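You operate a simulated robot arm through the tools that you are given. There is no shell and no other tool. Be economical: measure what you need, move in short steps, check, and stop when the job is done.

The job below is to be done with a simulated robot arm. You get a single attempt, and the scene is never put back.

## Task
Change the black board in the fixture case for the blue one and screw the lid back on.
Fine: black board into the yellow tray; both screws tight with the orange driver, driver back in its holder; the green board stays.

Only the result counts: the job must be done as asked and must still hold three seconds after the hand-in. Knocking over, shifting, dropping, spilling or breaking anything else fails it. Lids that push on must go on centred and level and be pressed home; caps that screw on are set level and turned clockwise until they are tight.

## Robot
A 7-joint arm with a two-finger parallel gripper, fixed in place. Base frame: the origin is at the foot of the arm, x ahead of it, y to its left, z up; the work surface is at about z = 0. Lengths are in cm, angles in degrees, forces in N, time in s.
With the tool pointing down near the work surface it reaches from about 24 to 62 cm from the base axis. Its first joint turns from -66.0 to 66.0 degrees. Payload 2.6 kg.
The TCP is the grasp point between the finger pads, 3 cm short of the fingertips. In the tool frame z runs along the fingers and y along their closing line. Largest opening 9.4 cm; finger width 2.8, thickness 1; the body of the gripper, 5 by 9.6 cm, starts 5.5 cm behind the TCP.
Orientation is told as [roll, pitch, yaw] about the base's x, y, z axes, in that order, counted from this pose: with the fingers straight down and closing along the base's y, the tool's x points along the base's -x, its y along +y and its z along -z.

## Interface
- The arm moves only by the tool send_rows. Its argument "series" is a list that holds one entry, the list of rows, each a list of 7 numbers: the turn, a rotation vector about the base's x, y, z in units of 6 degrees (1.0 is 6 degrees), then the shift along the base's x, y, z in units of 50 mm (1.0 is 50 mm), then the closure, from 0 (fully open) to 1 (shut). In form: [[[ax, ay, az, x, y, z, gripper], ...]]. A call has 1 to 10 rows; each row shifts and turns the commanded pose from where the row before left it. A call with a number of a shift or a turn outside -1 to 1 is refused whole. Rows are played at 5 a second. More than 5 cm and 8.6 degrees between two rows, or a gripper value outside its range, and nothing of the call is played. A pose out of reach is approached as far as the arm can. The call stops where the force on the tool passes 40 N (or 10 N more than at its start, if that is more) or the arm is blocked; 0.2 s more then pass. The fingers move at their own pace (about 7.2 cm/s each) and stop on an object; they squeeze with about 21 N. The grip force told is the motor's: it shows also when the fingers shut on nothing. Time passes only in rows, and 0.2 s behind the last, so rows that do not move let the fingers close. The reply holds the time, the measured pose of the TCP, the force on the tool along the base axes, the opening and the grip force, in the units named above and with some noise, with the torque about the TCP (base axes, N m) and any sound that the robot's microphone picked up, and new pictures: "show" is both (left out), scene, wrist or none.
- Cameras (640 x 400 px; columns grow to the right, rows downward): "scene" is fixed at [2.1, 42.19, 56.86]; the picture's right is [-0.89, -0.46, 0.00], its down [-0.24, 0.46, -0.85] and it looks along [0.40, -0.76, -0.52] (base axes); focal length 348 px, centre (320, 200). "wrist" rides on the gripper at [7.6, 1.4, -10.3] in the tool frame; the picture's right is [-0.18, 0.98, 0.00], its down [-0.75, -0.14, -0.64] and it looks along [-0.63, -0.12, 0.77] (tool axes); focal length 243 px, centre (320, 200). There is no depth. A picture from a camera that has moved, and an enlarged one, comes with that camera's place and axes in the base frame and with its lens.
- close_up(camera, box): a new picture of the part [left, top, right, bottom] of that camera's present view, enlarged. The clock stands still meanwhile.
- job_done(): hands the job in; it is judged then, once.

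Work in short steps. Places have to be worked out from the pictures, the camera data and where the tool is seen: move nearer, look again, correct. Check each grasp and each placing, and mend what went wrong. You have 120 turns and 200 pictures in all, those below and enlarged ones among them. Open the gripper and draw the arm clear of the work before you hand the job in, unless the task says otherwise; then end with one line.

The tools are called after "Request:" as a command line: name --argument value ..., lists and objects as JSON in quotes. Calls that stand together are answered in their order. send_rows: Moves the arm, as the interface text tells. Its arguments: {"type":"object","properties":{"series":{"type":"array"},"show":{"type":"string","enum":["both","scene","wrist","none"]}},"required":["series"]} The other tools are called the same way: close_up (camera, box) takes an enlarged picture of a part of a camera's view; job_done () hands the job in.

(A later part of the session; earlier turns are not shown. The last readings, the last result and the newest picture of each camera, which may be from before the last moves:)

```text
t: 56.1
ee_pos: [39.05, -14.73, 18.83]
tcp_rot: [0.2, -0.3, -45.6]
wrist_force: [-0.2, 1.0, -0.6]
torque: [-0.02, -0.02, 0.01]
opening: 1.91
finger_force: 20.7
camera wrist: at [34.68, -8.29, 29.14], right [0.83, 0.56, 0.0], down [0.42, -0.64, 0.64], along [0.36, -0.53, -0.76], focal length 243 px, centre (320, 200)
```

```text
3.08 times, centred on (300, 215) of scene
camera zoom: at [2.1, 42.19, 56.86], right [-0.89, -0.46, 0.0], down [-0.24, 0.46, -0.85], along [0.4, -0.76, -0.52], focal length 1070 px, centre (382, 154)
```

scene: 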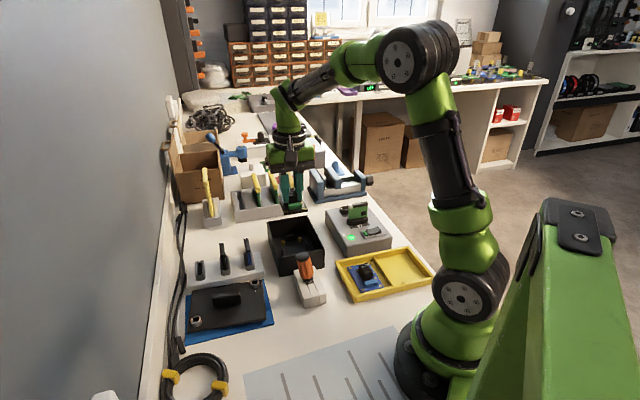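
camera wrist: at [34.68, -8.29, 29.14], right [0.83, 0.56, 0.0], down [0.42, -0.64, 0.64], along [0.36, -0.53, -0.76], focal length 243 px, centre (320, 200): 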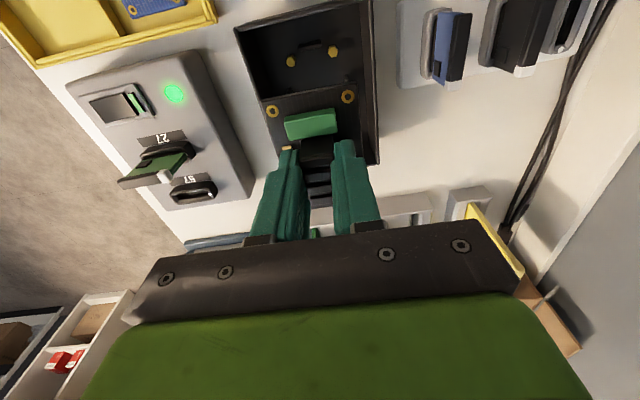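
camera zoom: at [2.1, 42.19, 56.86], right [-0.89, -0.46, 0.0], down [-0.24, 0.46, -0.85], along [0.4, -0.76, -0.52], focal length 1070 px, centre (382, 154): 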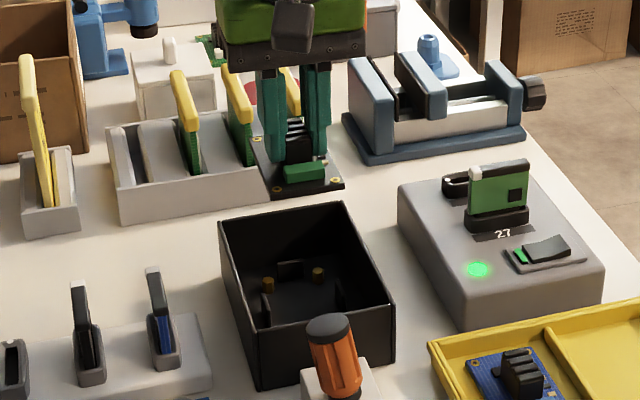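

The empty case shows locating pins, so placement will need care. The tray's free compartment centre is at about (14,-20.7) with the same orientation as the case, so no rotation is needed. I'll carry the black board over it.

Request:
send_rows --series '[[[0, 0, 0, -0.6, -0.16, 0, 1], [0, 0, 0, -0.6, -0.16, 0, 1], [0, 0, 0, -0.6, -0.16, 0, 1], [0, 0, 0, -0.6, -0.16, 0, 1], [0, 0, 0, -0.6, -0.16, 0, 1], [0, 0, 0, -0.6, -0.16, 0, 1], [0, 0, 0, -0.6, -0.16, 0, 1], [0, 0, 0, -0.6, -0.16, 0, 1], [0, 0, 0, 0, 0, 0, 1]]]' --show "both"

Request:
close_up --camera "scene" --box '[260, 205, 340, 285]'

```text
t: 58.1
ee_pos: [14.85, -21.15, 18.78]
tcp_rot: [0.2, -0.1, -45.6]
wrist_force: [-0.7, -0.8, -0.5]
torque: [0.0, 0.01, 0.0]
opening: 1.93
finger_force: 21.1
camera wrist: at [10.66, -14.63, 29.02], right [0.83, 0.56, 0.0], down [0.42, -0.64, 0.64], along [0.36, -0.53, -0.76], focal length 243 px, centre (320, 200)
```

scene: 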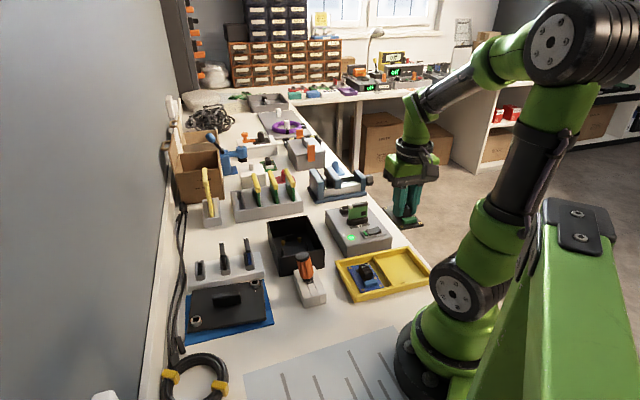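
wrist: 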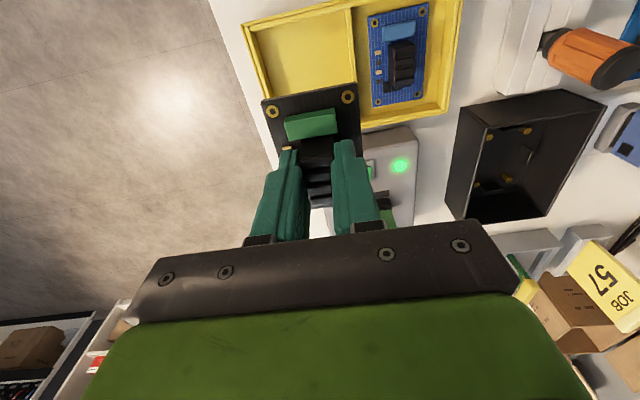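

```text
5.00 times, centred on (300, 245) of scene
camera zoom: at [2.1, 42.19, 56.86], right [-0.89, -0.46, 0.0], down [-0.24, 0.46, -0.85], along [0.4, -0.76, -0.52], focal length 1739 px, centre (420, -25)
```

zoom: 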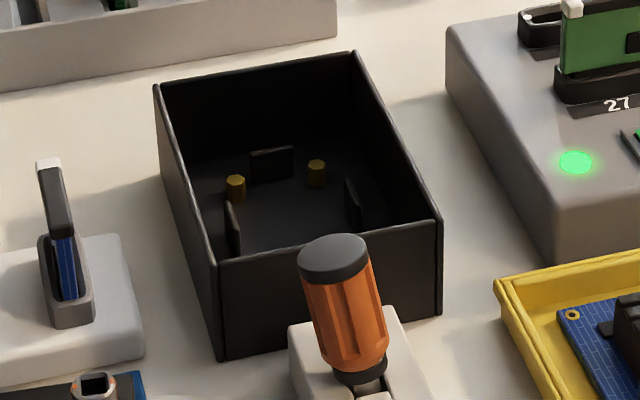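

The compartment centre agrees from this view at about (13.7,-20.7). I'll shift slightly and lower to about 3 cm above the tray floor, then look.

Request:
send_rows --series '[[[0, 0, 0, -0.19, 0.02, -0.3, 1], [0, 0, 0, 0, 0, -0.5, 1], [0, 0, 0, 0, 0, -0.5, 1], [0, 0, 0, 0, 0, -0.5, 1], [0, 0, 0, 0, 0, -0.4, 1], [0, 0, 0, 0, 0, 0, 1]]]' --show "wrist"

Request:
close_up --camera "scene" --box '[340, 210, 450, 310]'

```text
t: 59.5
ee_pos: [13.95, -21.26, 7.56]
tcp_rot: [0.2, -0.2, -45.6]
wrist_force: [0.0, -0.6, 0.5]
torque: [-0.01, 0.0, -0.04]
opening: 1.93
finger_force: 21.3
camera wrist: at [9.65, -14.68, 17.77], right [0.83, 0.56, 0.0], down [0.42, -0.64, 0.64], along [0.36, -0.53, -0.76], focal length 243 px, centre (320, 200)
```

wrist: 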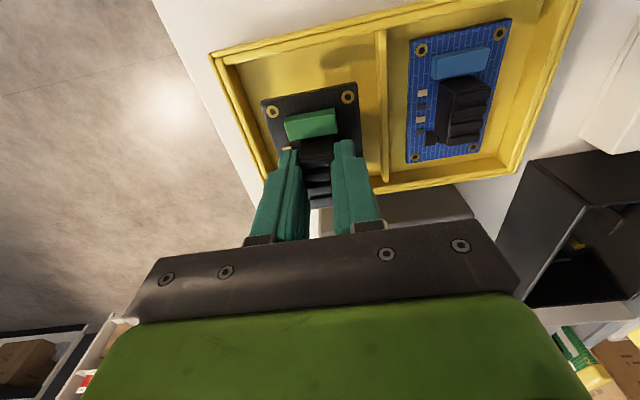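

```text
4.00 times, centred on (395, 260) of scene
camera zoom: at [2.1, 42.19, 56.86], right [-0.89, -0.46, 0.0], down [-0.24, 0.46, -0.85], along [0.4, -0.76, -0.52], focal length 1391 px, centre (20, -40)
```

zoom: 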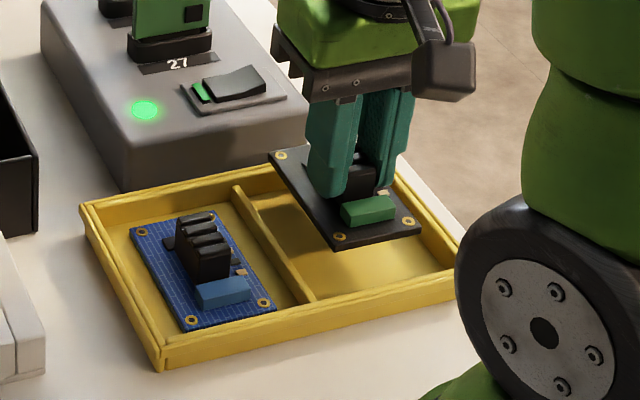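

I'll shift 0.4 cm back from the far wall and lower, slowing near the floor.

Request:
send_rows --series '[[[0, 0, 0, -0.04, 0.07, -0.2, 1], [0, 0, 0, 0, 0, -0.2, 1], [0, 0, 0, 0, 0, -0.14, 1], [0, 0, 0, 0, 0, -0.04, 1], [0, 0, 0, 0, 0, -0.04, 1], [0, 0, 0, 0, 0, -0.03, 1]]]' --show "none"

Request:
close_up --camera "scene" --box '[340, 210, 450, 310]'

Request:
close_up --camera "wrist" --box '[200, 30, 440, 230]'

```text
t: 60.9
ee_pos: [13.76, -20.74, 4.53]
tcp_rot: [0.2, -0.3, -45.5]
wrist_force: [-6.0, 2.3, 15.2]
torque: [-0.03, 0.13, 0.04]
opening: 1.94
finger_force: 21.2
```

```text
4.00 times, centred on (395, 260) of scene
camera zoom: at [2.1, 42.2, 56.86], right [-0.89, -0.46, 0.0], down [-0.24, 0.46, -0.85], along [0.4, -0.76, -0.52], focal length 1391 px, centre (20, -40)
```

zoom: 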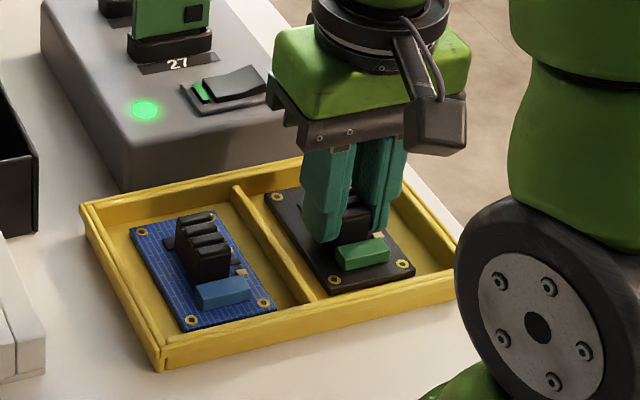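

```text
2.00 times, centred on (320, 130) of wrist
camera zoom: at [9.5, -14.27, 14.84], right [0.83, 0.56, 0.0], down [0.42, -0.64, 0.65], along [0.36, -0.53, -0.76], focal length 485 px, centre (320, 340)
```

zoom: 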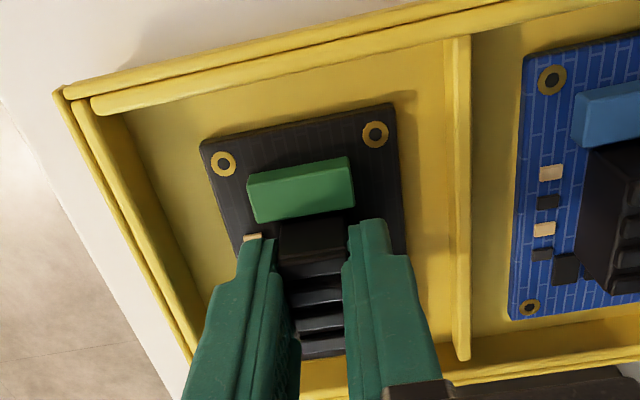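

The black board is flat on the tray floor with light contact force. I'll release and rise.

Request:
send_rows --series '[[[0, 0, 0, 0, 0, 0.02, 0.75], [0, 0, 0, 0, 0, 0, 0.6], [0, 0, 0, 0, 0, 0, 0.6], [0, 0, 0, 0, 0, 0.3, 0.6], [0, 0, 0, 0, 0, 0.5, 0.6], [0, 0, 0, 0, 0, 0.5, 0.6], [0, 0, 0, 0, 0, 0.5, 0.6], [0, 0, 0, 0, 0, 0, 0.6]]]' --show "wrist"

Request:
close_up --camera "scene" --box '[330, 230, 440, 310]'

Request:
close_up --camera "wrist" --box '[370, 0, 530, 140]'

```text
t: 62.7
ee_pos: [13.74, -20.52, 13.66]
tcp_rot: [0.2, -0.2, -45.6]
wrist_force: [-0.3, -0.5, -0.1]
torque: [0.0, -0.01, 0.04]
opening: 3.77
finger_force: 0.0
camera wrist: at [9.38, -13.98, 23.88], right [0.83, 0.56, 0.0], down [0.42, -0.64, 0.64], along [0.36, -0.53, -0.76], focal length 243 px, centre (320, 200)
```

wrist: 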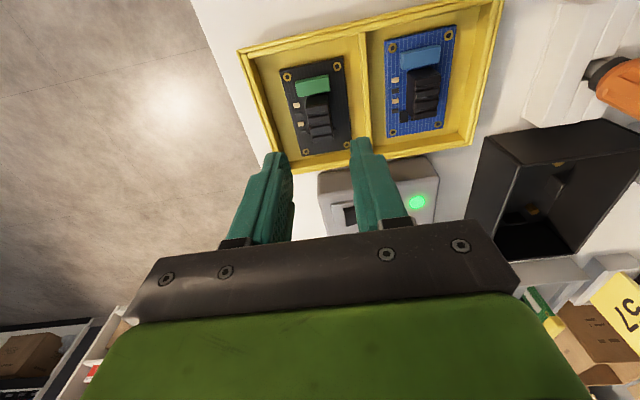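

```text
5.00 times, centred on (385, 270) of scene
camera zoom: at [2.1, 42.2, 56.86], right [-0.89, -0.46, 0.0], down [-0.24, 0.46, -0.85], along [0.4, -0.76, -0.52], focal length 1739 px, centre (-5, -150)
```

zoom: 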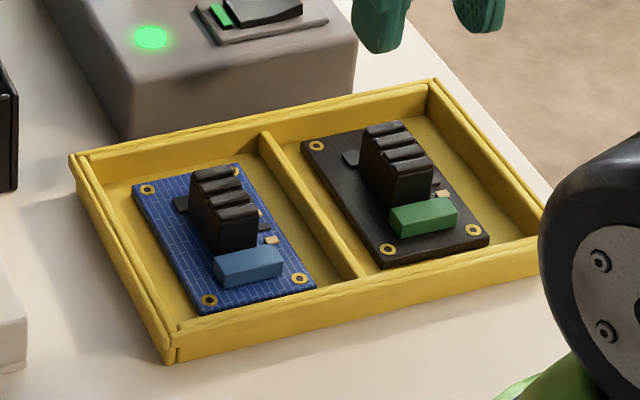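

```text
2.86 times, centred on (450, 70) of wrist
camera zoom: at [9.38, -13.98, 23.88], right [0.83, 0.56, 0.0], down [0.42, -0.64, 0.64], along [0.36, -0.53, -0.76], focal length 693 px, centre (-51, 571)
```

zoom: 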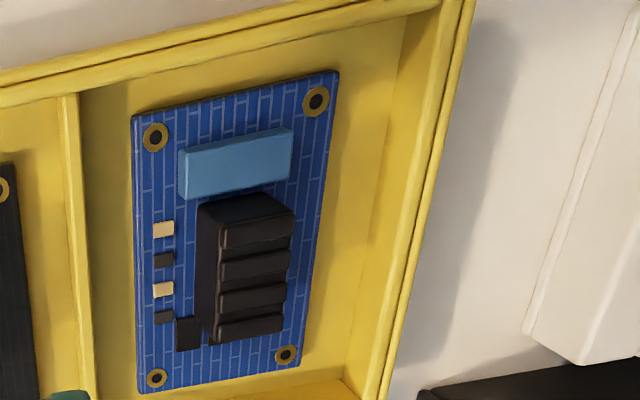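

The black board is in place. The blue board is centred at about (20.2,-14.3) in the same orientation. I'll move over its heatsink and descend partway.

Request:
send_rows --series '[[[0, 0, 0, 0.42, 0.42, 0, 0.55], [0, 0, 0, 0.42, 0.42, 0, 0.55], [0, 0, 0, 0.41, 0.43, 0, 0.55], [0, 0, 0, 0, 0, -0.4, 0.55], [0, 0, 0, 0, 0, -0.4, 0.6], [0, 0, 0, 0, 0, -0.3, 0.6], [0, 0, 0, 0, 0, 0, 0.6]]]' --show "none"

Request:
close_up --camera "wrist" --box '[220, 80, 420, 240]'

Request:
close_up --camera "scene" --box '[330, 230, 440, 310]'

```text
t: 64.3
ee_pos: [19.83, -14.39, 8.08]
tcp_rot: [0.2, -0.3, -45.6]
wrist_force: [0.4, -0.1, -0.1]
torque: [0.02, 0.04, -0.02]
opening: 3.77
finger_force: 0.0
```

```text
2.50 times, centred on (320, 160) of wrist
camera zoom: at [15.52, -7.92, 18.38], right [0.83, 0.56, 0.0], down [0.42, -0.64, 0.64], along [0.36, -0.53, -0.76], focal length 606 px, centre (320, 300)
```

zoom: 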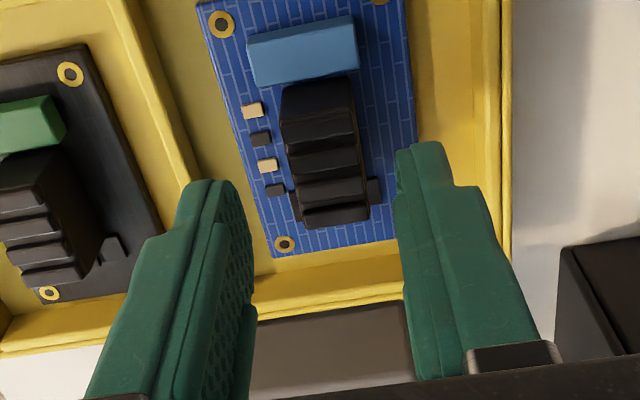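

```text
5.00 times, centred on (385, 270) of scene
camera zoom: at [2.1, 42.19, 56.86], right [-0.89, -0.46, 0.0], down [-0.24, 0.46, -0.85], along [0.4, -0.76, -0.52], focal length 1739 px, centre (-5, -150)
```

zoom: 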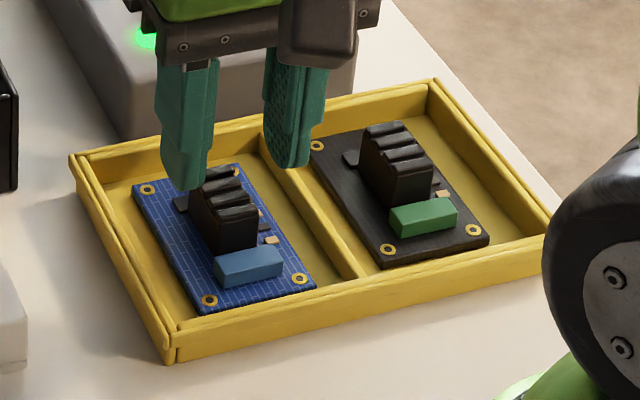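

The heatsink is centred at about (20.15,-14.2). I'll nudge 0.13/0.22 cm and descend to the same grip height above the board as before (TCP ≈4.6).

Request:
send_rows --series '[[[0, 0, 0, 0.026, 0.044, -0.1, 0.6], [0, 0, 0, 0, 0, -0.2, 0.6], [0, 0, 0, 0, 0, -0.2, 0.6], [0, 0, 0, 0, 0, -0.12, 0.6], [0, 0, 0, 0, 0, -0.06, 0.6], [0, 0, 0, 0, 0, 0, 0.6]]]' --show "none"

Request:
close_up --camera "wrist" --box '[220, 80, 420, 240]'

Request:
close_up --camera "scene" --box '[330, 230, 410, 300]'

```text
t: 65.7
ee_pos: [20.05, -14.04, 4.8]
tcp_rot: [0.2, -0.3, -45.6]
wrist_force: [-0.2, 0.4, 0.9]
torque: [0.04, 0.0, 0.0]
opening: 3.74
finger_force: 0.0
```

```text
2.50 times, centred on (320, 160) of wrist
camera zoom: at [15.77, -7.61, 15.02], right [0.83, 0.56, 0.0], down [0.42, -0.64, 0.64], along [0.36, -0.53, -0.76], focal length 606 px, centre (320, 300)
```

zoom: 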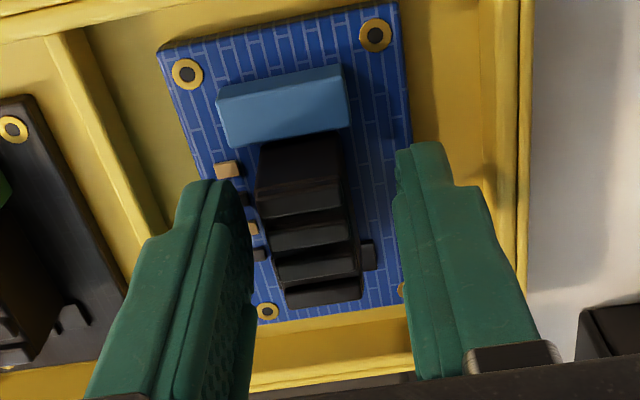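

```text
5.71 times, centred on (370, 265) of scene
camera zoom: at [2.1, 42.19, 56.86], right [-0.89, -0.46, 0.0], down [-0.24, 0.46, -0.85], along [0.4, -0.76, -0.52], focal length 1987 px, centre (34, -171)
```

zoom: 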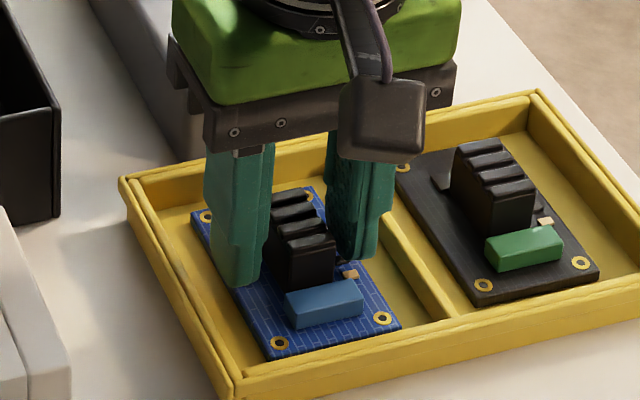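

This matches the black board's pre-grip view within about 1 mm. I'll nudge 0.1 cm back and close.

Request:
send_rows --series '[[[0, 0, 0, -0.016, 0.016, -0.01, 0.6], [0, 0, 0, 0, 0, 0, 1], [0, 0, 0, 0, 0, 0, 1], [0, 0, 0, 0, 0, 0, 1], [0, 0, 0, 0, 0, 0, 1]]]' --show "none"

Request:
close_up --camera "wrist" --box '[220, 80, 420, 240]'

```text
t: 66.9
ee_pos: [20.02, -13.95, 4.74]
tcp_rot: [0.2, -0.4, -45.7]
wrist_force: [0.4, 0.0, 0.7]
torque: [-0.05, 0.01, -0.02]
opening: 1.9
finger_force: 21.1
```

```text
2.50 times, centred on (320, 160) of wrist
camera zoom: at [15.69, -7.49, 14.96], right [0.83, 0.56, 0.0], down [0.42, -0.64, 0.64], along [0.36, -0.53, -0.76], focal length 606 px, centre (320, 300)
```

zoom: 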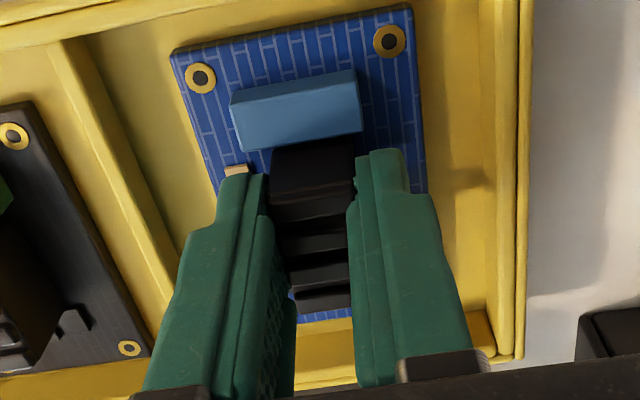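

The grip is identical to the black board's view. I'll lift and carry the blue board over the case.

Request:
send_rows --series '[[[0, 0, 0, 0, 0, 0.1, 1], [0, 0, 0, 0, 0, 0.4, 1], [0, 0, 0, 0, 0, 0.6, 1], [0, 0, 0, 0, 0, 0.7, 1], [0, 0, 0, 0, 0, 0.7, 1], [0, 0, 0, 0.6, -0.02, 0, 1], [0, 0, 0, 0.8, -0.03, 0, 1], [0, 0, 0, 0.8, -0.03, 0, 1], [0, 0, 0, 0.8, -0.03, 0, 1], [0, 0, 0, 0.8, -0.045, 0, 1]]]' --show "none"

Request:
send_rows --series '[[[0, 0, 0, 0, 0, -0.3, 1], [0, 0, 0, 0, 0, -0.3, 1], [0, 0, 0, 0, 0, -0.2, 1], [0, 0, 0, 0, 0, 0, 1]]]' --show "scene"

Request:
close_up --camera "wrist" --box '[220, 40, 420, 240]'

Request:
close_up --camera "scene" --box '[260, 190, 350, 280]'

```text
t: 69.1
ee_pos: [39.09, -14.73, 17.17]
tcp_rot: [0.3, -0.2, -45.6]
wrist_force: [0.4, 0.1, -1.0]
torque: [-0.06, 0.01, 0.01]
opening: 1.92
finger_force: 21.0
```

```text
t: 70.1
ee_pos: [39.14, -14.91, 13.16]
tcp_rot: [0.2, -0.2, -45.6]
wrist_force: [0.0, -0.5, 0.0]
torque: [-0.01, 0.0, 0.01]
opening: 1.91
finger_force: 20.7
```

scene: 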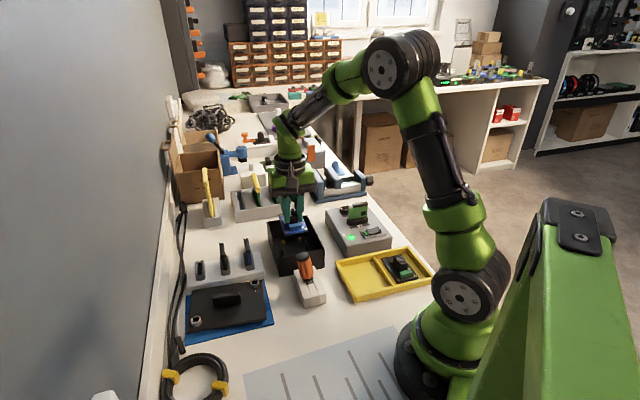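

```text
2.00 times, centred on (320, 140) of wrist
camera zoom: at [34.78, -8.36, 23.49], right [0.83, 0.56, 0.0], down [0.42, -0.64, 0.64], along [0.36, -0.53, -0.76], focal length 485 px, centre (320, 320)
```

zoom: 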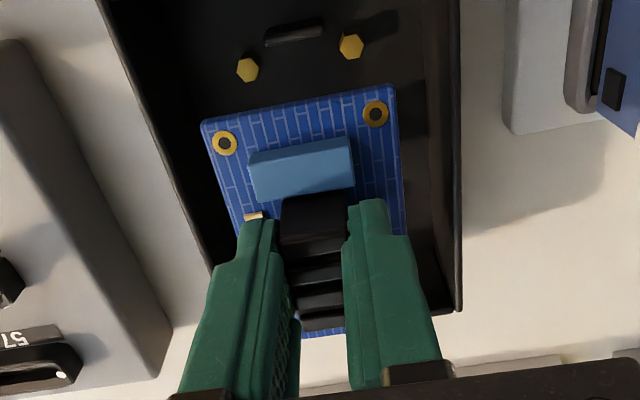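

```text
4.44 times, centred on (305, 235) of scene
camera zoom: at [2.1, 42.19, 56.86], right [-0.89, -0.46, 0.0], down [-0.24, 0.46, -0.85], along [0.4, -0.76, -0.52], focal length 1546 px, centre (387, 44)
```

zoom: 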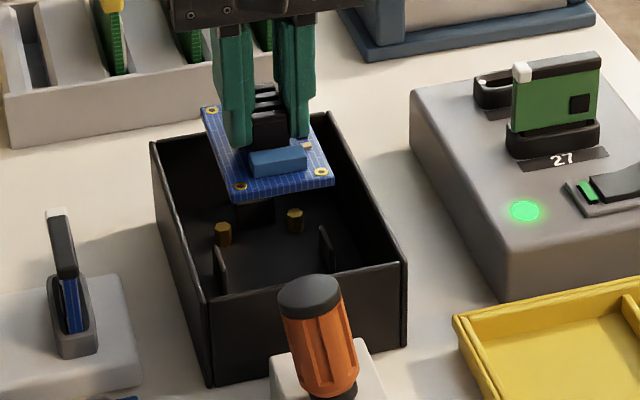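

It's nearly over the seat, so I'll apply a small correction and lower to just above the ribs.

Request:
send_rows --series '[[[0, 0, 0, -0.02, 0.03, -0.3, 1], [0, 0, 0, 0, 0, -0.3, 1], [0, 0, 0, 0, 0, -0.3, 1], [0, 0, 0, 0, 0, -0.25, 1], [0, 0, 0, 0, 0, 0, 1]]]' --show "none"

Request:
close_up --camera "wrist" --box '[220, 60, 420, 220]'

Request:
close_up --camera "scene" --box '[270, 210, 330, 270]'

```text
t: 71.3
ee_pos: [39.05, -14.79, 7.36]
tcp_rot: [0.2, -0.1, -45.6]
wrist_force: [0.7, -0.8, -0.6]
torque: [0.01, -0.03, -0.01]
opening: 1.92
finger_force: 20.8
```

```text
2.50 times, centred on (320, 140) of wrist
camera zoom: at [34.72, -8.16, 17.77], right [0.83, 0.56, 0.0], down [0.42, -0.64, 0.64], along [0.36, -0.53, -0.76], focal length 606 px, centre (320, 350)
```

zoom: 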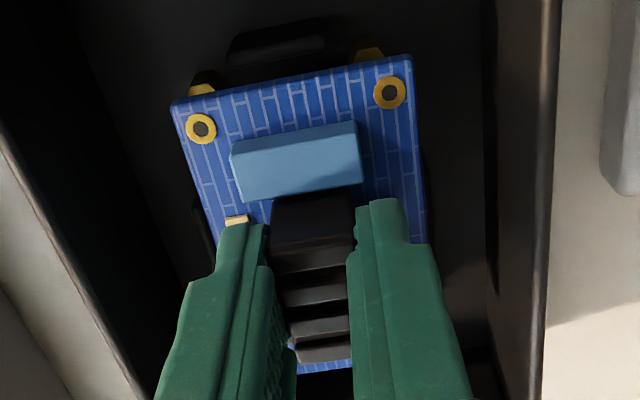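

```text
6.67 times, centred on (300, 240) of scene
camera zoom: at [2.1, 42.19, 56.86], right [-0.89, -0.46, 0.0], down [-0.24, 0.46, -0.85], along [0.4, -0.76, -0.52], focal length 2318 px, centre (453, -67)
```

zoom: 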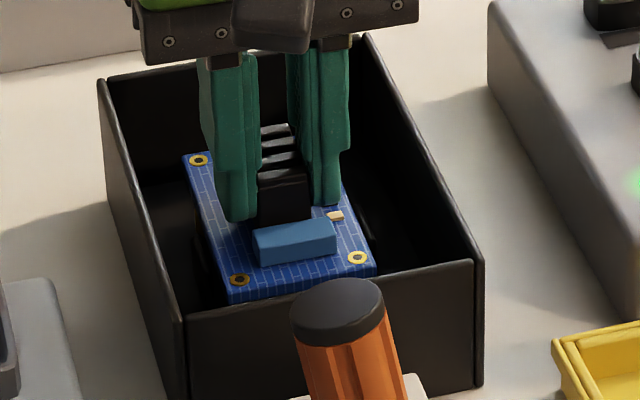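

It's aligned over the ribs, so I'll lower it gently to the seat.

Request:
send_rows --series '[[[0, 0, 0, 0, 0.004, -0.08, 1], [0, 0, 0, 0, 0, -0.08, 1], [0, 0, 0, 0, 0, -0.06, 1], [0, 0, 0, 0, 0, -0.04, 1], [0, 0, 0, 0, 0, -0.03, 1]]]' --show "none"

Request:
close_up --camera "wrist" --box '[220, 80, 420, 240]'

Request:
close_up --camera "scene" --box '[270, 210, 330, 270]'

```text
t: 72.5
ee_pos: [39.1, -14.78, 5.87]
tcp_rot: [0.1, -0.3, -45.6]
wrist_force: [-6.6, -7.4, 2.4]
torque: [-0.22, 0.2, 0.04]
opening: 1.92
finger_force: 20.8
```

```text
2.50 times, centred on (320, 160) of wrist
camera zoom: at [34.66, -8.2, 16.15], right [0.83, 0.56, 0.0], down [0.42, -0.64, 0.65], along [0.36, -0.54, -0.76], focal length 606 px, centre (320, 300)
```

zoom: 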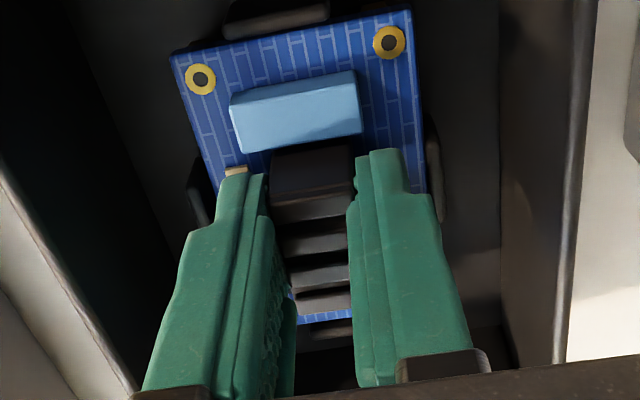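

```text
6.67 times, centred on (300, 240) of scene
camera zoom: at [2.1, 42.2, 56.86], right [-0.89, -0.46, 0.0], down [-0.24, 0.46, -0.85], along [0.4, -0.76, -0.52], focal length 2318 px, centre (453, -67)
```

zoom: 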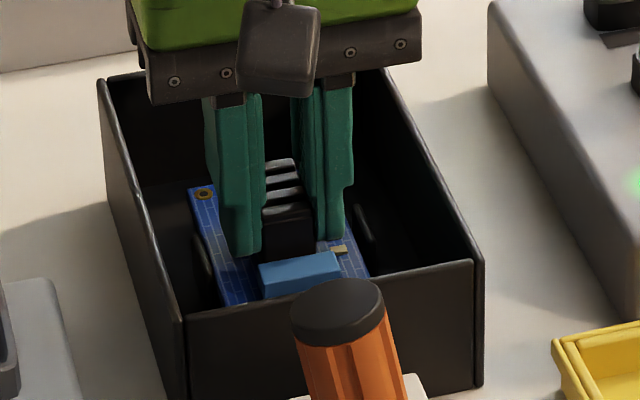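

The board sits exactly where the black one did, with light rib contact on one side. I'll relax sideways by half a millimetre, release, and back straight up.

Request:
send_rows --series '[[[0, 0, 0, -0.01, -0.01, 0, 1], [0, 0, 0, 0, 0, -0.01, 1], [0, 0, 0, 0, 0, 0, 0.7], [0, 0, 0, 0, 0, 0, 0.6], [0, 0, 0, 0, 0, 0, 0.6], [0, 0, 0, 0, 0, 0.2, 0.6], [0, 0, 0, 0, 0, 0.4, 0.6], [0, 0, 0, 0, 0, 0.6, 0.6], [0, 0, 0, 0, 0, 0.6, 0.6], [0, 0, 0, 0, 0, 0.6, 0.6]]]' --show "none"

Request:
close_up --camera "wrist" --box '[280, 35, 360, 135]'

Request:
close_up --camera "scene" --box '[275, 225, 320, 265]'

```text
t: 74.7
ee_pos: [38.62, -14.83, 18.01]
tcp_rot: [0.2, -0.2, -45.6]
wrist_force: [0.5, 0.2, -0.1]
torque: [-0.02, -0.01, 0.01]
opening: 3.74
finger_force: 0.1
```

```text
4.00 times, centred on (320, 85) of wrist
camera zoom: at [34.33, -8.28, 28.26], right [0.83, 0.56, 0.0], down [0.42, -0.64, 0.64], along [0.36, -0.53, -0.76], focal length 970 px, centre (320, 660)
```

zoom: 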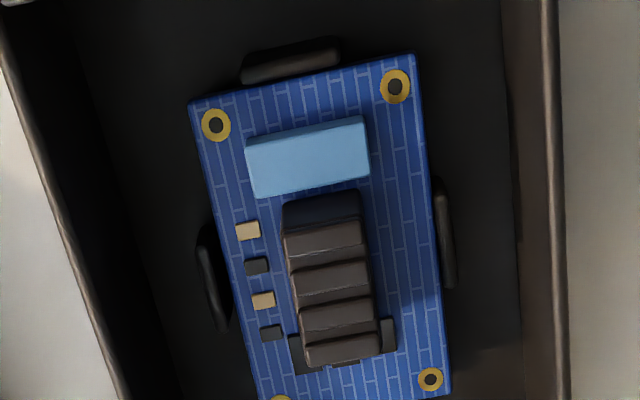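

```text
10.00 times, centred on (298, 245) of scene
camera zoom: at [2.1, 42.19, 56.86], right [-0.89, -0.46, 0.0], down [-0.24, 0.46, -0.85], along [0.4, -0.76, -0.52], focal length 3477 px, centre (545, -250)
```

zoom: 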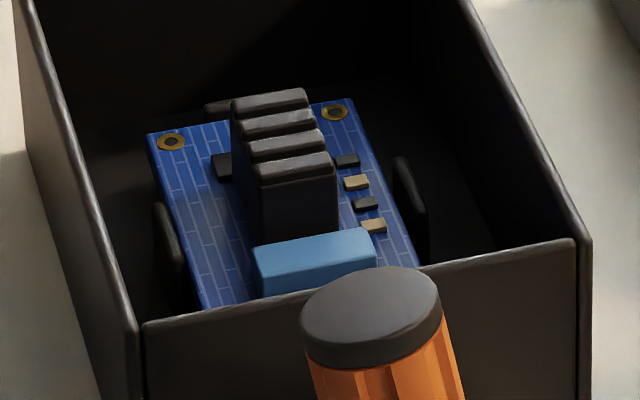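

The blue board is seated between the ribs, matching the black one to within half a millimetre. Next is the lid, so I'm going back over the mat at yaw 40.

Request:
send_rows --series '[[[0, 0, 0.892, 0.045, 0.267, 0, 0.6], [0, 0, 0.892, 0.045, 0.267, 0, 0.6], [0, 0, 0.892, 0.045, 0.267, 0, 0.6], [0, 0, 0.892, 0.045, 0.267, 0, 0.6], [0, 0, 0.892, 0.045, 0.267, 0, 0.6], [0, 0, 0.892, 0.045, 0.267, 0, 0.6], [0, 0, 0.892, 0.045, 0.267, 0, 0.6], [0, 0, 0.892, 0.045, 0.267, 0, 0.6]]]' --show "none"

Request:
send_rows --series '[[[0, 0, 0.892, 0.045, 0.267, 0, 0.6], [0, 0, 0.892, 0.045, 0.267, 0, 0.6], [0, 0, 0.892, 0.045, 0.267, 0, 0.6], [0, 0, 0.892, 0.045, 0.267, 0, 0.6], [0, 0, 0.892, 0.045, 0.267, 0, 0.6], [0, 0, 0.892, 0.045, 0.267, 0, 0.6], [0, 0, 0.892, 0.045, 0.267, 0, 0.6], [0, 0, 0.892, 0.045, 0.267, 0, 0.6], [0, 0, 0, 0, 0, -0.8, 0.6], [0, 0, 0, 0, 0, -0.8, 0.6]]]' --show "none"

Request:
close_up --camera "wrist" --box '[220, 60, 420, 220]'

Request:
close_up --camera "scene" --box '[170, 230, 290, 350]'

```text
t: 76.5
ee_pos: [40.68, -4.08, 17.93]
tcp_rot: [0.2, -0.2, -2.7]
wrist_force: [-0.5, 0.5, 0.9]
torque: [-0.03, 0.01, -0.02]
opening: 3.75
finger_force: 0.0
```

```text
t: 78.7
ee_pos: [42.28, 6.66, 10.09]
tcp_rot: [0.2, -0.3, 40.2]
wrist_force: [0.0, -0.1, 0.8]
torque: [0.0, 0.0, -0.06]
opening: 3.75
finger_force: 0.2
```

```text
2.50 times, centred on (320, 140) of wrist
camera zoom: at [35.63, 2.8, 20.3], right [-0.49, 0.87, 0.0], down [0.67, 0.37, 0.65], along [0.56, 0.32, -0.76], focal length 606 px, centre (320, 350)
```

zoom: 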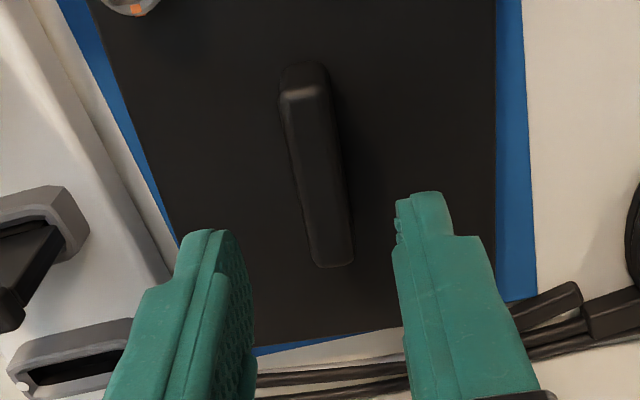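

```text
3.33 times, centred on (230, 290) of scene
camera zoom: at [2.1, 42.2, 56.86], right [-0.89, -0.46, 0.0], down [-0.24, 0.46, -0.85], along [0.4, -0.76, -0.52], focal length 1159 px, centre (620, -100)
```

zoom: 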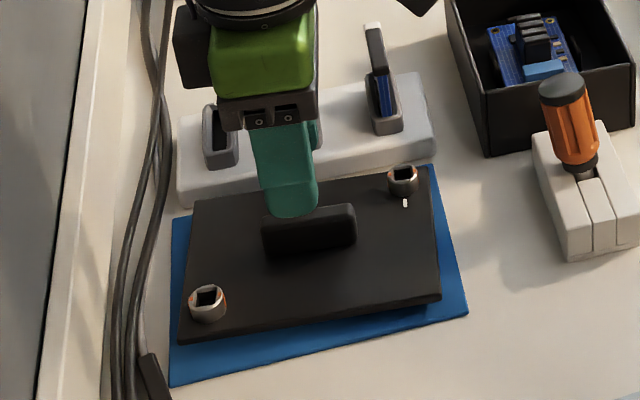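

The handle is centred. I'll lower to the previous grip height and close.

Request:
send_rows --series '[[[0, 0, 0, 0, 0, -0.4, 0.6], [0, 0, 0, 0, 0, -0.3, 0.6], [0, 0, 0, 0, 0, -0.2, 0.6], [0, 0, 0, 0, 0, -0.1, 0.6], [0, 0, 0, 0, 0, 0, 0.8], [0, 0, 0, 0, 0, 0, 1], [0, 0, 0, 0, 0, 0, 1], [0, 0, 0, 0, 0, 0, 1]]]' --show "none"

Request:
close_up --camera "wrist" --box '[160, 20, 480, 240]'

```text
t: 80.5
ee_pos: [42.47, 6.68, 4.95]
tcp_rot: [0.2, -0.2, 40.1]
wrist_force: [0.8, -0.9, 0.4]
torque: [0.03, -0.05, 0.01]
opening: 1.3
finger_force: 20.9
```

```text
1.82 times, centred on (320, 130) of wrist
camera zoom: at [35.74, 2.94, 15.15], right [-0.49, 0.87, 0.0], down [0.67, 0.37, 0.64], along [0.56, 0.32, -0.76], focal length 441 px, centre (320, 327)
```

zoom: 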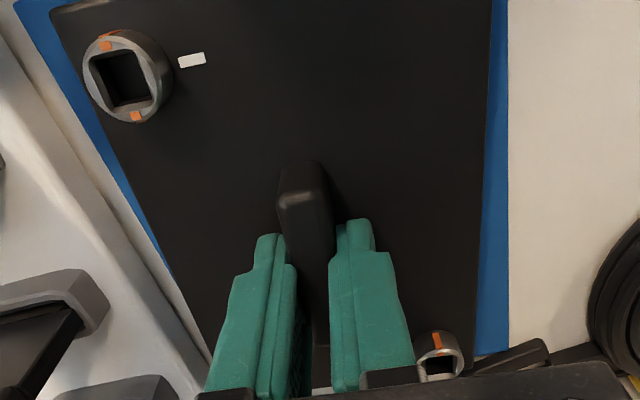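

The handle is gripped. I'll lift the lid and carry it back over the case, turning to -45.6.

Request:
send_rows --series '[[[0, 0, 0, 0, 0, 0.1, 1], [0, 0, 0, 0, 0, 0.4, 1], [0, 0, 0, 0, 0, 0.8, 1], [0, 0, 0, 0, 0, 0.9, 1], [0, 0, 0, 0, 0, 0.9, 1], [0, 0, -0.893, -0.0384, -0.2735, 0, 1], [0, 0, -0.893, -0.0384, -0.2735, 0, 1], [0, 0, -0.893, -0.0384, -0.2735, 0, 1], [0, 0, -0.893, -0.0384, -0.2735, 0, 1], [0, 0, -0.893, -0.0384, -0.2735, 0, 1]]]' --show "none"

Request:
send_rows --series '[[[0, 0, -0.893, -0.0384, -0.2735, 0, 1], [0, 0, -0.893, -0.0384, -0.2735, 0, 1], [0, 0, -0.893, -0.0384, -0.2735, 0, 1], [0, 0, -0.893, -0.0384, -0.2735, 0, 1], [0, 0, -0.893, -0.0384, -0.2735, 0, 1], [0, 0, -0.893, -0.0384, -0.2735, 0, 1], [0, 0, -0.893, -0.0384, -0.2735, 0, 1], [0, 0, -0.893, -0.0384, -0.2735, 0, 1], [0, 0, -0.893, -0.0384, -0.2735, 0, 1]]]' --show "none"

Request:
send_rows --series '[[[0, 0, -0.893, -0.0384, -0.2735, 0, 1], [0, 0, -0.893, -0.0384, -0.2735, 0, 1], [0, 0, 0, 0, 0, -0.5, 1], [0, 0, 0, 0, 0, -0.4, 1], [0, 0, 0, 0, 0, -0.3, 1], [0, 0, 0, 0, 0, 0, 1]]]' --show "scene"

Request:
close_up --camera "wrist" --box '[160, 20, 480, 240]'

Request:
close_up --camera "scene" --box '[250, 190, 340, 280]'

```text
t: 82.7
ee_pos: [41.42, -0.0, 20.34]
tcp_rot: [0.2, -0.2, 13.1]
wrist_force: [-0.8, 0.2, -1.4]
torque: [0.03, 0.0, 0.03]
opening: 1.33
finger_force: 21.7
```

```text
t: 84.7
ee_pos: [40.03, -12.59, 20.3]
tcp_rot: [0.2, -0.2, -35.2]
wrist_force: [0.0, 0.5, -0.9]
torque: [0.0, -0.07, -0.02]
opening: 1.32
finger_force: 21.1
```

```text
t: 86.1
ee_pos: [39.33, -15.01, 14.56]
tcp_rot: [0.2, -0.2, -45.6]
wrist_force: [0.0, -0.1, -0.1]
torque: [-0.02, -0.03, 0.0]
opening: 1.32
finger_force: 22.0
```

scene: 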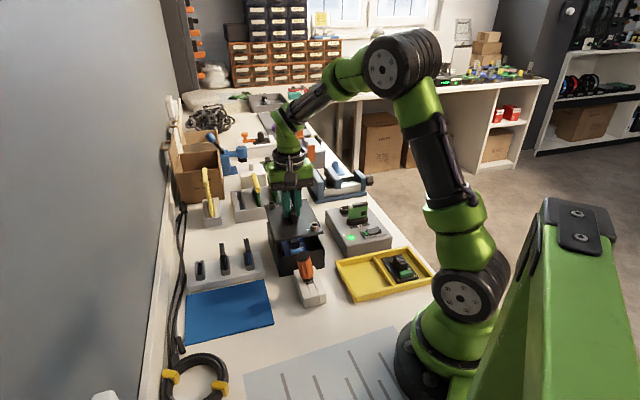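

```text
1.82 times, centred on (320, 130) of wrist
camera zoom: at [35.1, -8.41, 24.71], right [0.83, 0.55, 0.0], down [0.42, -0.64, 0.64], along [0.36, -0.53, -0.76], focal length 441 px, centre (320, 327)
```

zoom: 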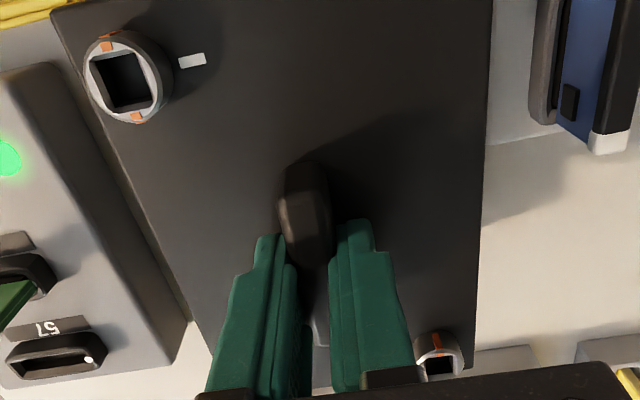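

```text
4.44 times, centred on (295, 235) of scene
camera zoom: at [2.1, 42.19, 56.86], right [-0.89, -0.46, 0.0], down [-0.24, 0.46, -0.85], along [0.4, -0.76, -0.52], focal length 1546 px, centre (431, 44)
```

zoom: 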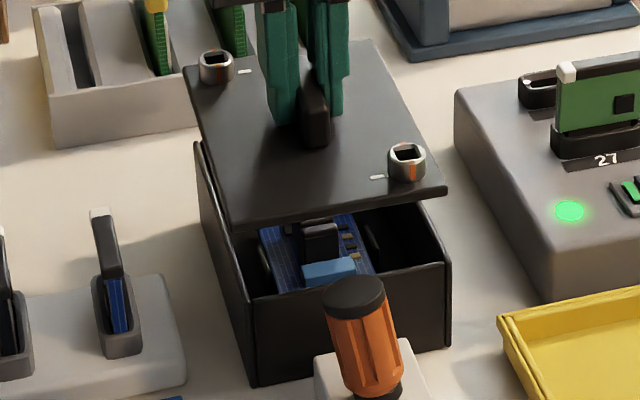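

The lid is over the case in the right orientation. I'll lower to about 1 cm above the rim and compare the edges.

Request:
send_rows --series '[[[0, 0, 0, 0, 0, -0.2, 1], [0, 0, 0, 0, 0, -0.2, 1], [0, 0, 0, 0, 0, -0.2, 1], [0, 0, 0, 0, 0, 0, 1]]]' --show "none"

Request:
close_up --camera "scene" --box '[255, 200, 335, 280]'

Request:
close_up --camera "wrist" --box '[160, 0, 480, 220]'

```text
t: 87.1
ee_pos: [39.36, -15.16, 11.28]
tcp_rot: [0.2, -0.3, -45.6]
wrist_force: [-0.6, 0.2, -0.8]
torque: [-0.01, 0.0, -0.01]
opening: 1.35
finger_force: 21.2
```

```text
5.00 times, centred on (295, 240) of scene
camera zoom: at [2.1, 42.19, 56.86], right [-0.89, -0.46, 0.0], down [-0.24, 0.46, -0.85], along [0.4, -0.76, -0.52], focal length 1739 px, centre (445, 0)
```

zoom: 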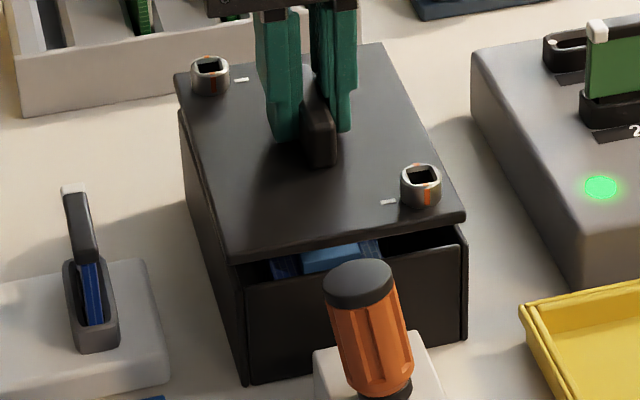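

```text
1.82 times, centred on (320, 110) of wrist
camera zoom: at [35.06, -8.59, 21.67], right [0.83, 0.55, 0.0], down [0.42, -0.64, 0.64], along [0.36, -0.53, -0.76], focal length 441 px, centre (320, 364)
```

zoom: 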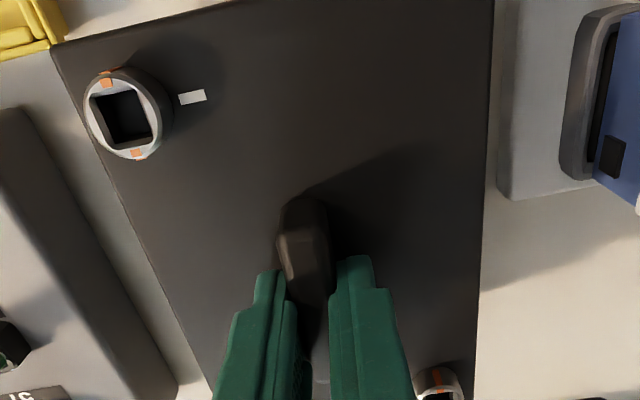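

I'll zoom in on the gap and corners to judge the remaining offset, any tilt, and whether there is a lip.

Request:
close_up --camera "scene" --box '[283, 230, 353, 280]'

Request:
close_up --camera "scene" --box '[280, 205, 310, 260]'

Request:
close_up --camera "scene" --box '[283, 205, 313, 230]'

Request:
close_up --camera "scene" --box '[255, 205, 295, 245]'

```text
8.00 times, centred on (318, 255) of scene
camera zoom: at [2.1, 42.19, 56.86], right [-0.89, -0.46, 0.0], down [-0.24, 0.46, -0.85], along [0.4, -0.76, -0.52], focal length 2782 px, centre (336, -240)
```

zoom: 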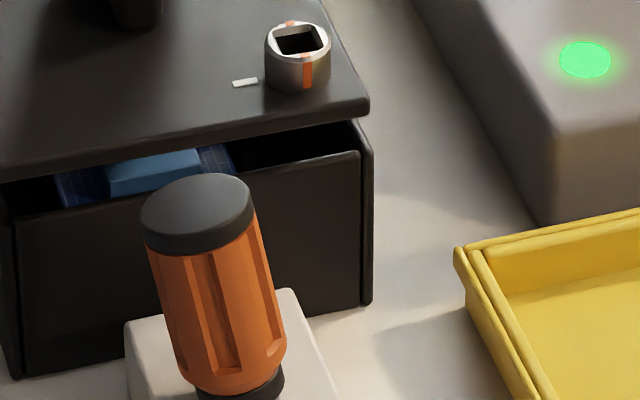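

```text
7.27 times, centred on (295, 232) of scene
camera zoom: at [2.1, 42.19, 56.86], right [-0.89, -0.46, 0.0], down [-0.24, 0.46, -0.85], along [0.4, -0.76, -0.52], focal length 2529 px, centre (502, -36)
```

zoom: 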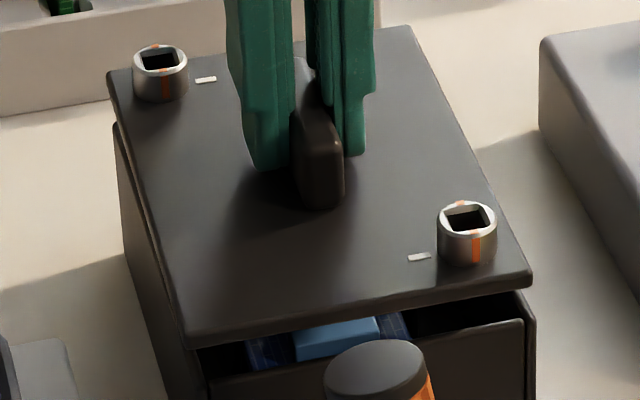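

```text
16.00 times, centred on (298, 218) of scene
camera zoom: at [2.1, 42.19, 56.86], right [-0.89, -0.46, 0.0], down [-0.24, 0.46, -0.85], along [0.4, -0.76, -0.52], focal length 5564 px, centre (672, -80)
```

zoom: 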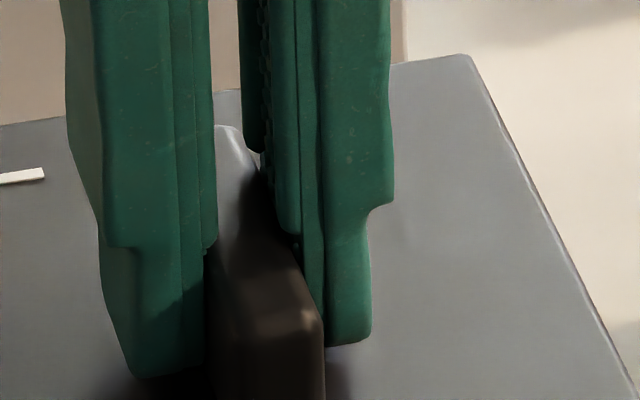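

```text
10.00 times, centred on (275, 225) of scene
camera zoom: at [2.1, 42.19, 56.86], right [-0.89, -0.46, 0.0], down [-0.24, 0.46, -0.85], along [0.4, -0.76, -0.52], focal length 3477 px, centre (770, -50)
```

zoom: 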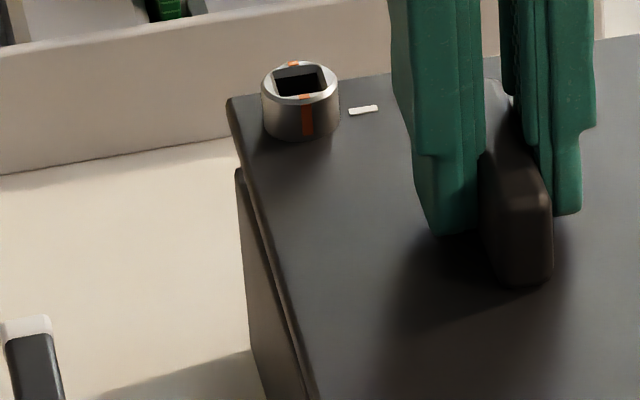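

Comparing with the closed-lid picture, the screw heads are off by only (-0.5,-6.25) px uniformly, so the yaw is right. Together with the wrist estimate, I shift (+0.10,-0.46) cm and lower 0.6 cm.

Request:
send_rows --series '[[[0, 0, 0, 0.02, -0.092, 0, 1], [0, 0, 0, 0, 0, -0.06, 1], [0, 0, 0, 0, 0, -0.06, 1], [0, 0, 0, 0, 0, 0, 1]]]' --show "none"

Request:
close_up --camera "scene" --box '[255, 205, 335, 255]'

Request:
close_up --camera "wrist" --box '[160, 0, 480, 220]'

```text
t: 88.1
ee_pos: [39.55, -15.59, 10.86]
tcp_rot: [0.2, -0.2, -45.7]
wrist_force: [-0.2, 0.0, -0.9]
torque: [-0.01, 0.02, 0.01]
opening: 1.31
finger_force: 20.5
```

```text
8.00 times, centred on (295, 230) of scene
camera zoom: at [2.1, 42.19, 56.86], right [-0.89, -0.46, 0.0], down [-0.24, 0.46, -0.85], along [0.4, -0.76, -0.52], focal length 2782 px, centre (520, -40)
```

zoom: 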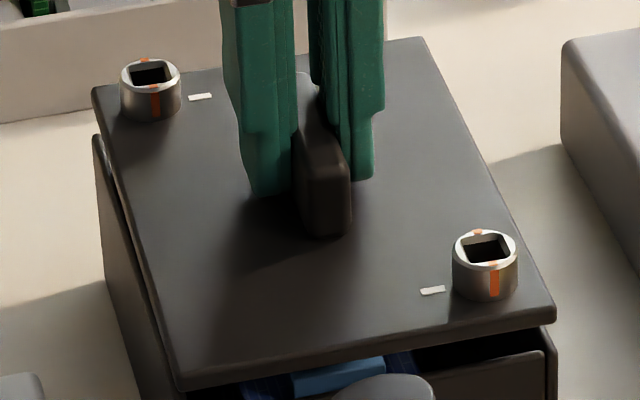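

```text
1.82 times, centred on (320, 110) of wrist
camera zoom: at [35.19, -9.01, 21.06], right [0.83, 0.55, 0.0], down [0.42, -0.64, 0.64], along [0.36, -0.53, -0.76], focal length 441 px, centre (320, 364)
```

zoom: 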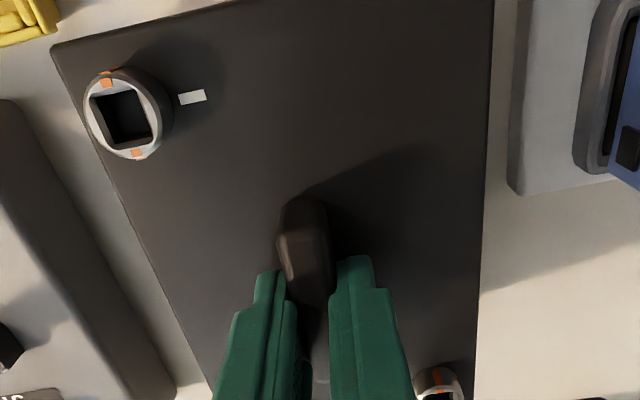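

The lateral match is now within 0.05 cm. I'll make a tiny yaw correction (+0.6°) and lower slowly to contact.

Request:
send_rows --series '[[[0, 0, 0.1, 0, 0, -0.05, 1], [0, 0, 0, 0, 0, -0.05, 1], [0, 0, 0, 0, 0, -0.05, 1], [0, 0, 0, 0, 0, -0.04, 1]]]' --show "none"

Request:
close_up --camera "scene" --box '[255, 205, 335, 255]'

```text
t: 89.1
ee_pos: [39.58, -15.54, 9.71]
tcp_rot: [0.2, -0.2, -45.2]
wrist_force: [0.4, 0.1, -0.2]
torque: [-0.1, 0.0, -0.01]
opening: 1.32
finger_force: 21.3
```

```text
8.00 times, centred on (295, 230) of scene
camera zoom: at [2.1, 42.19, 56.86], right [-0.89, -0.46, 0.0], down [-0.24, 0.46, -0.85], along [0.4, -0.76, -0.52], focal length 2782 px, centre (520, -40)
```

zoom: 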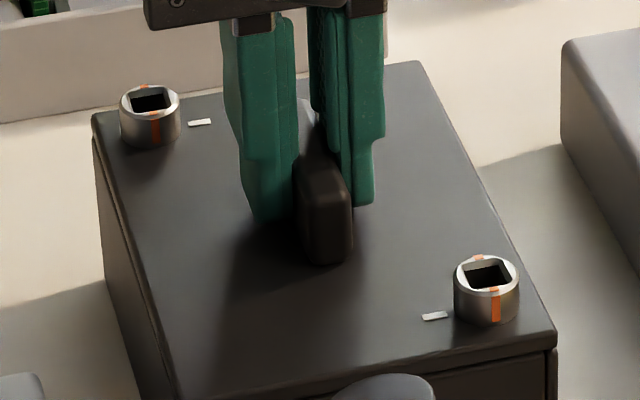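

No contact yet and the lid looks nearly closed, about 0.4–0.5 cm to go. I'll continue in 1 mm steps.

Request:
send_rows --series '[[[0, 0, 0, 0, 0, -0.03, 1], [0, 0, 0, 0, 0, -0.03, 1], [0, 0, 0, 0, 0, -0.02, 1], [0, 0, 0, 0, 0, -0.02, 1]]]' --show "none"

Request:
close_up --camera "scene" --box '[255, 205, 335, 255]'

```text
t: 90.0
ee_pos: [39.6, -15.48, 9.7]
tcp_rot: [0.4, -0.5, -45.3]
wrist_force: [-1.9, -0.3, 3.4]
torque: [0.03, 0.08, 0.0]
opening: 1.36
finger_force: 21.2
stopped in row 4: the force on the tool passed its limit at 44 N (the readings are from after the stop); the commanded pose is now the measured one
```

```text
8.00 times, centred on (295, 230) of scene
camera zoom: at [2.1, 42.19, 56.86], right [-0.89, -0.46, 0.0], down [-0.24, 0.46, -0.85], along [0.4, -0.76, -0.52], focal length 2782 px, centre (520, -40)
```

zoom: 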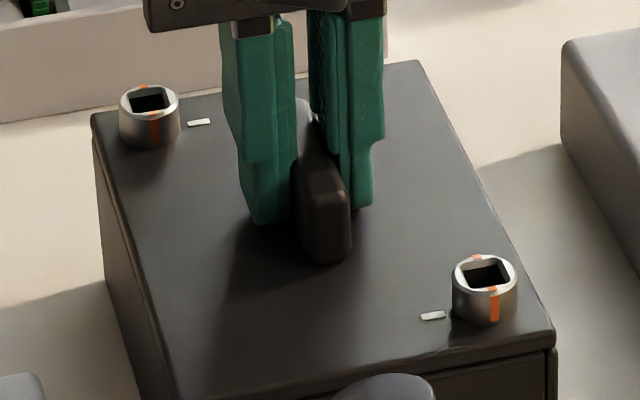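

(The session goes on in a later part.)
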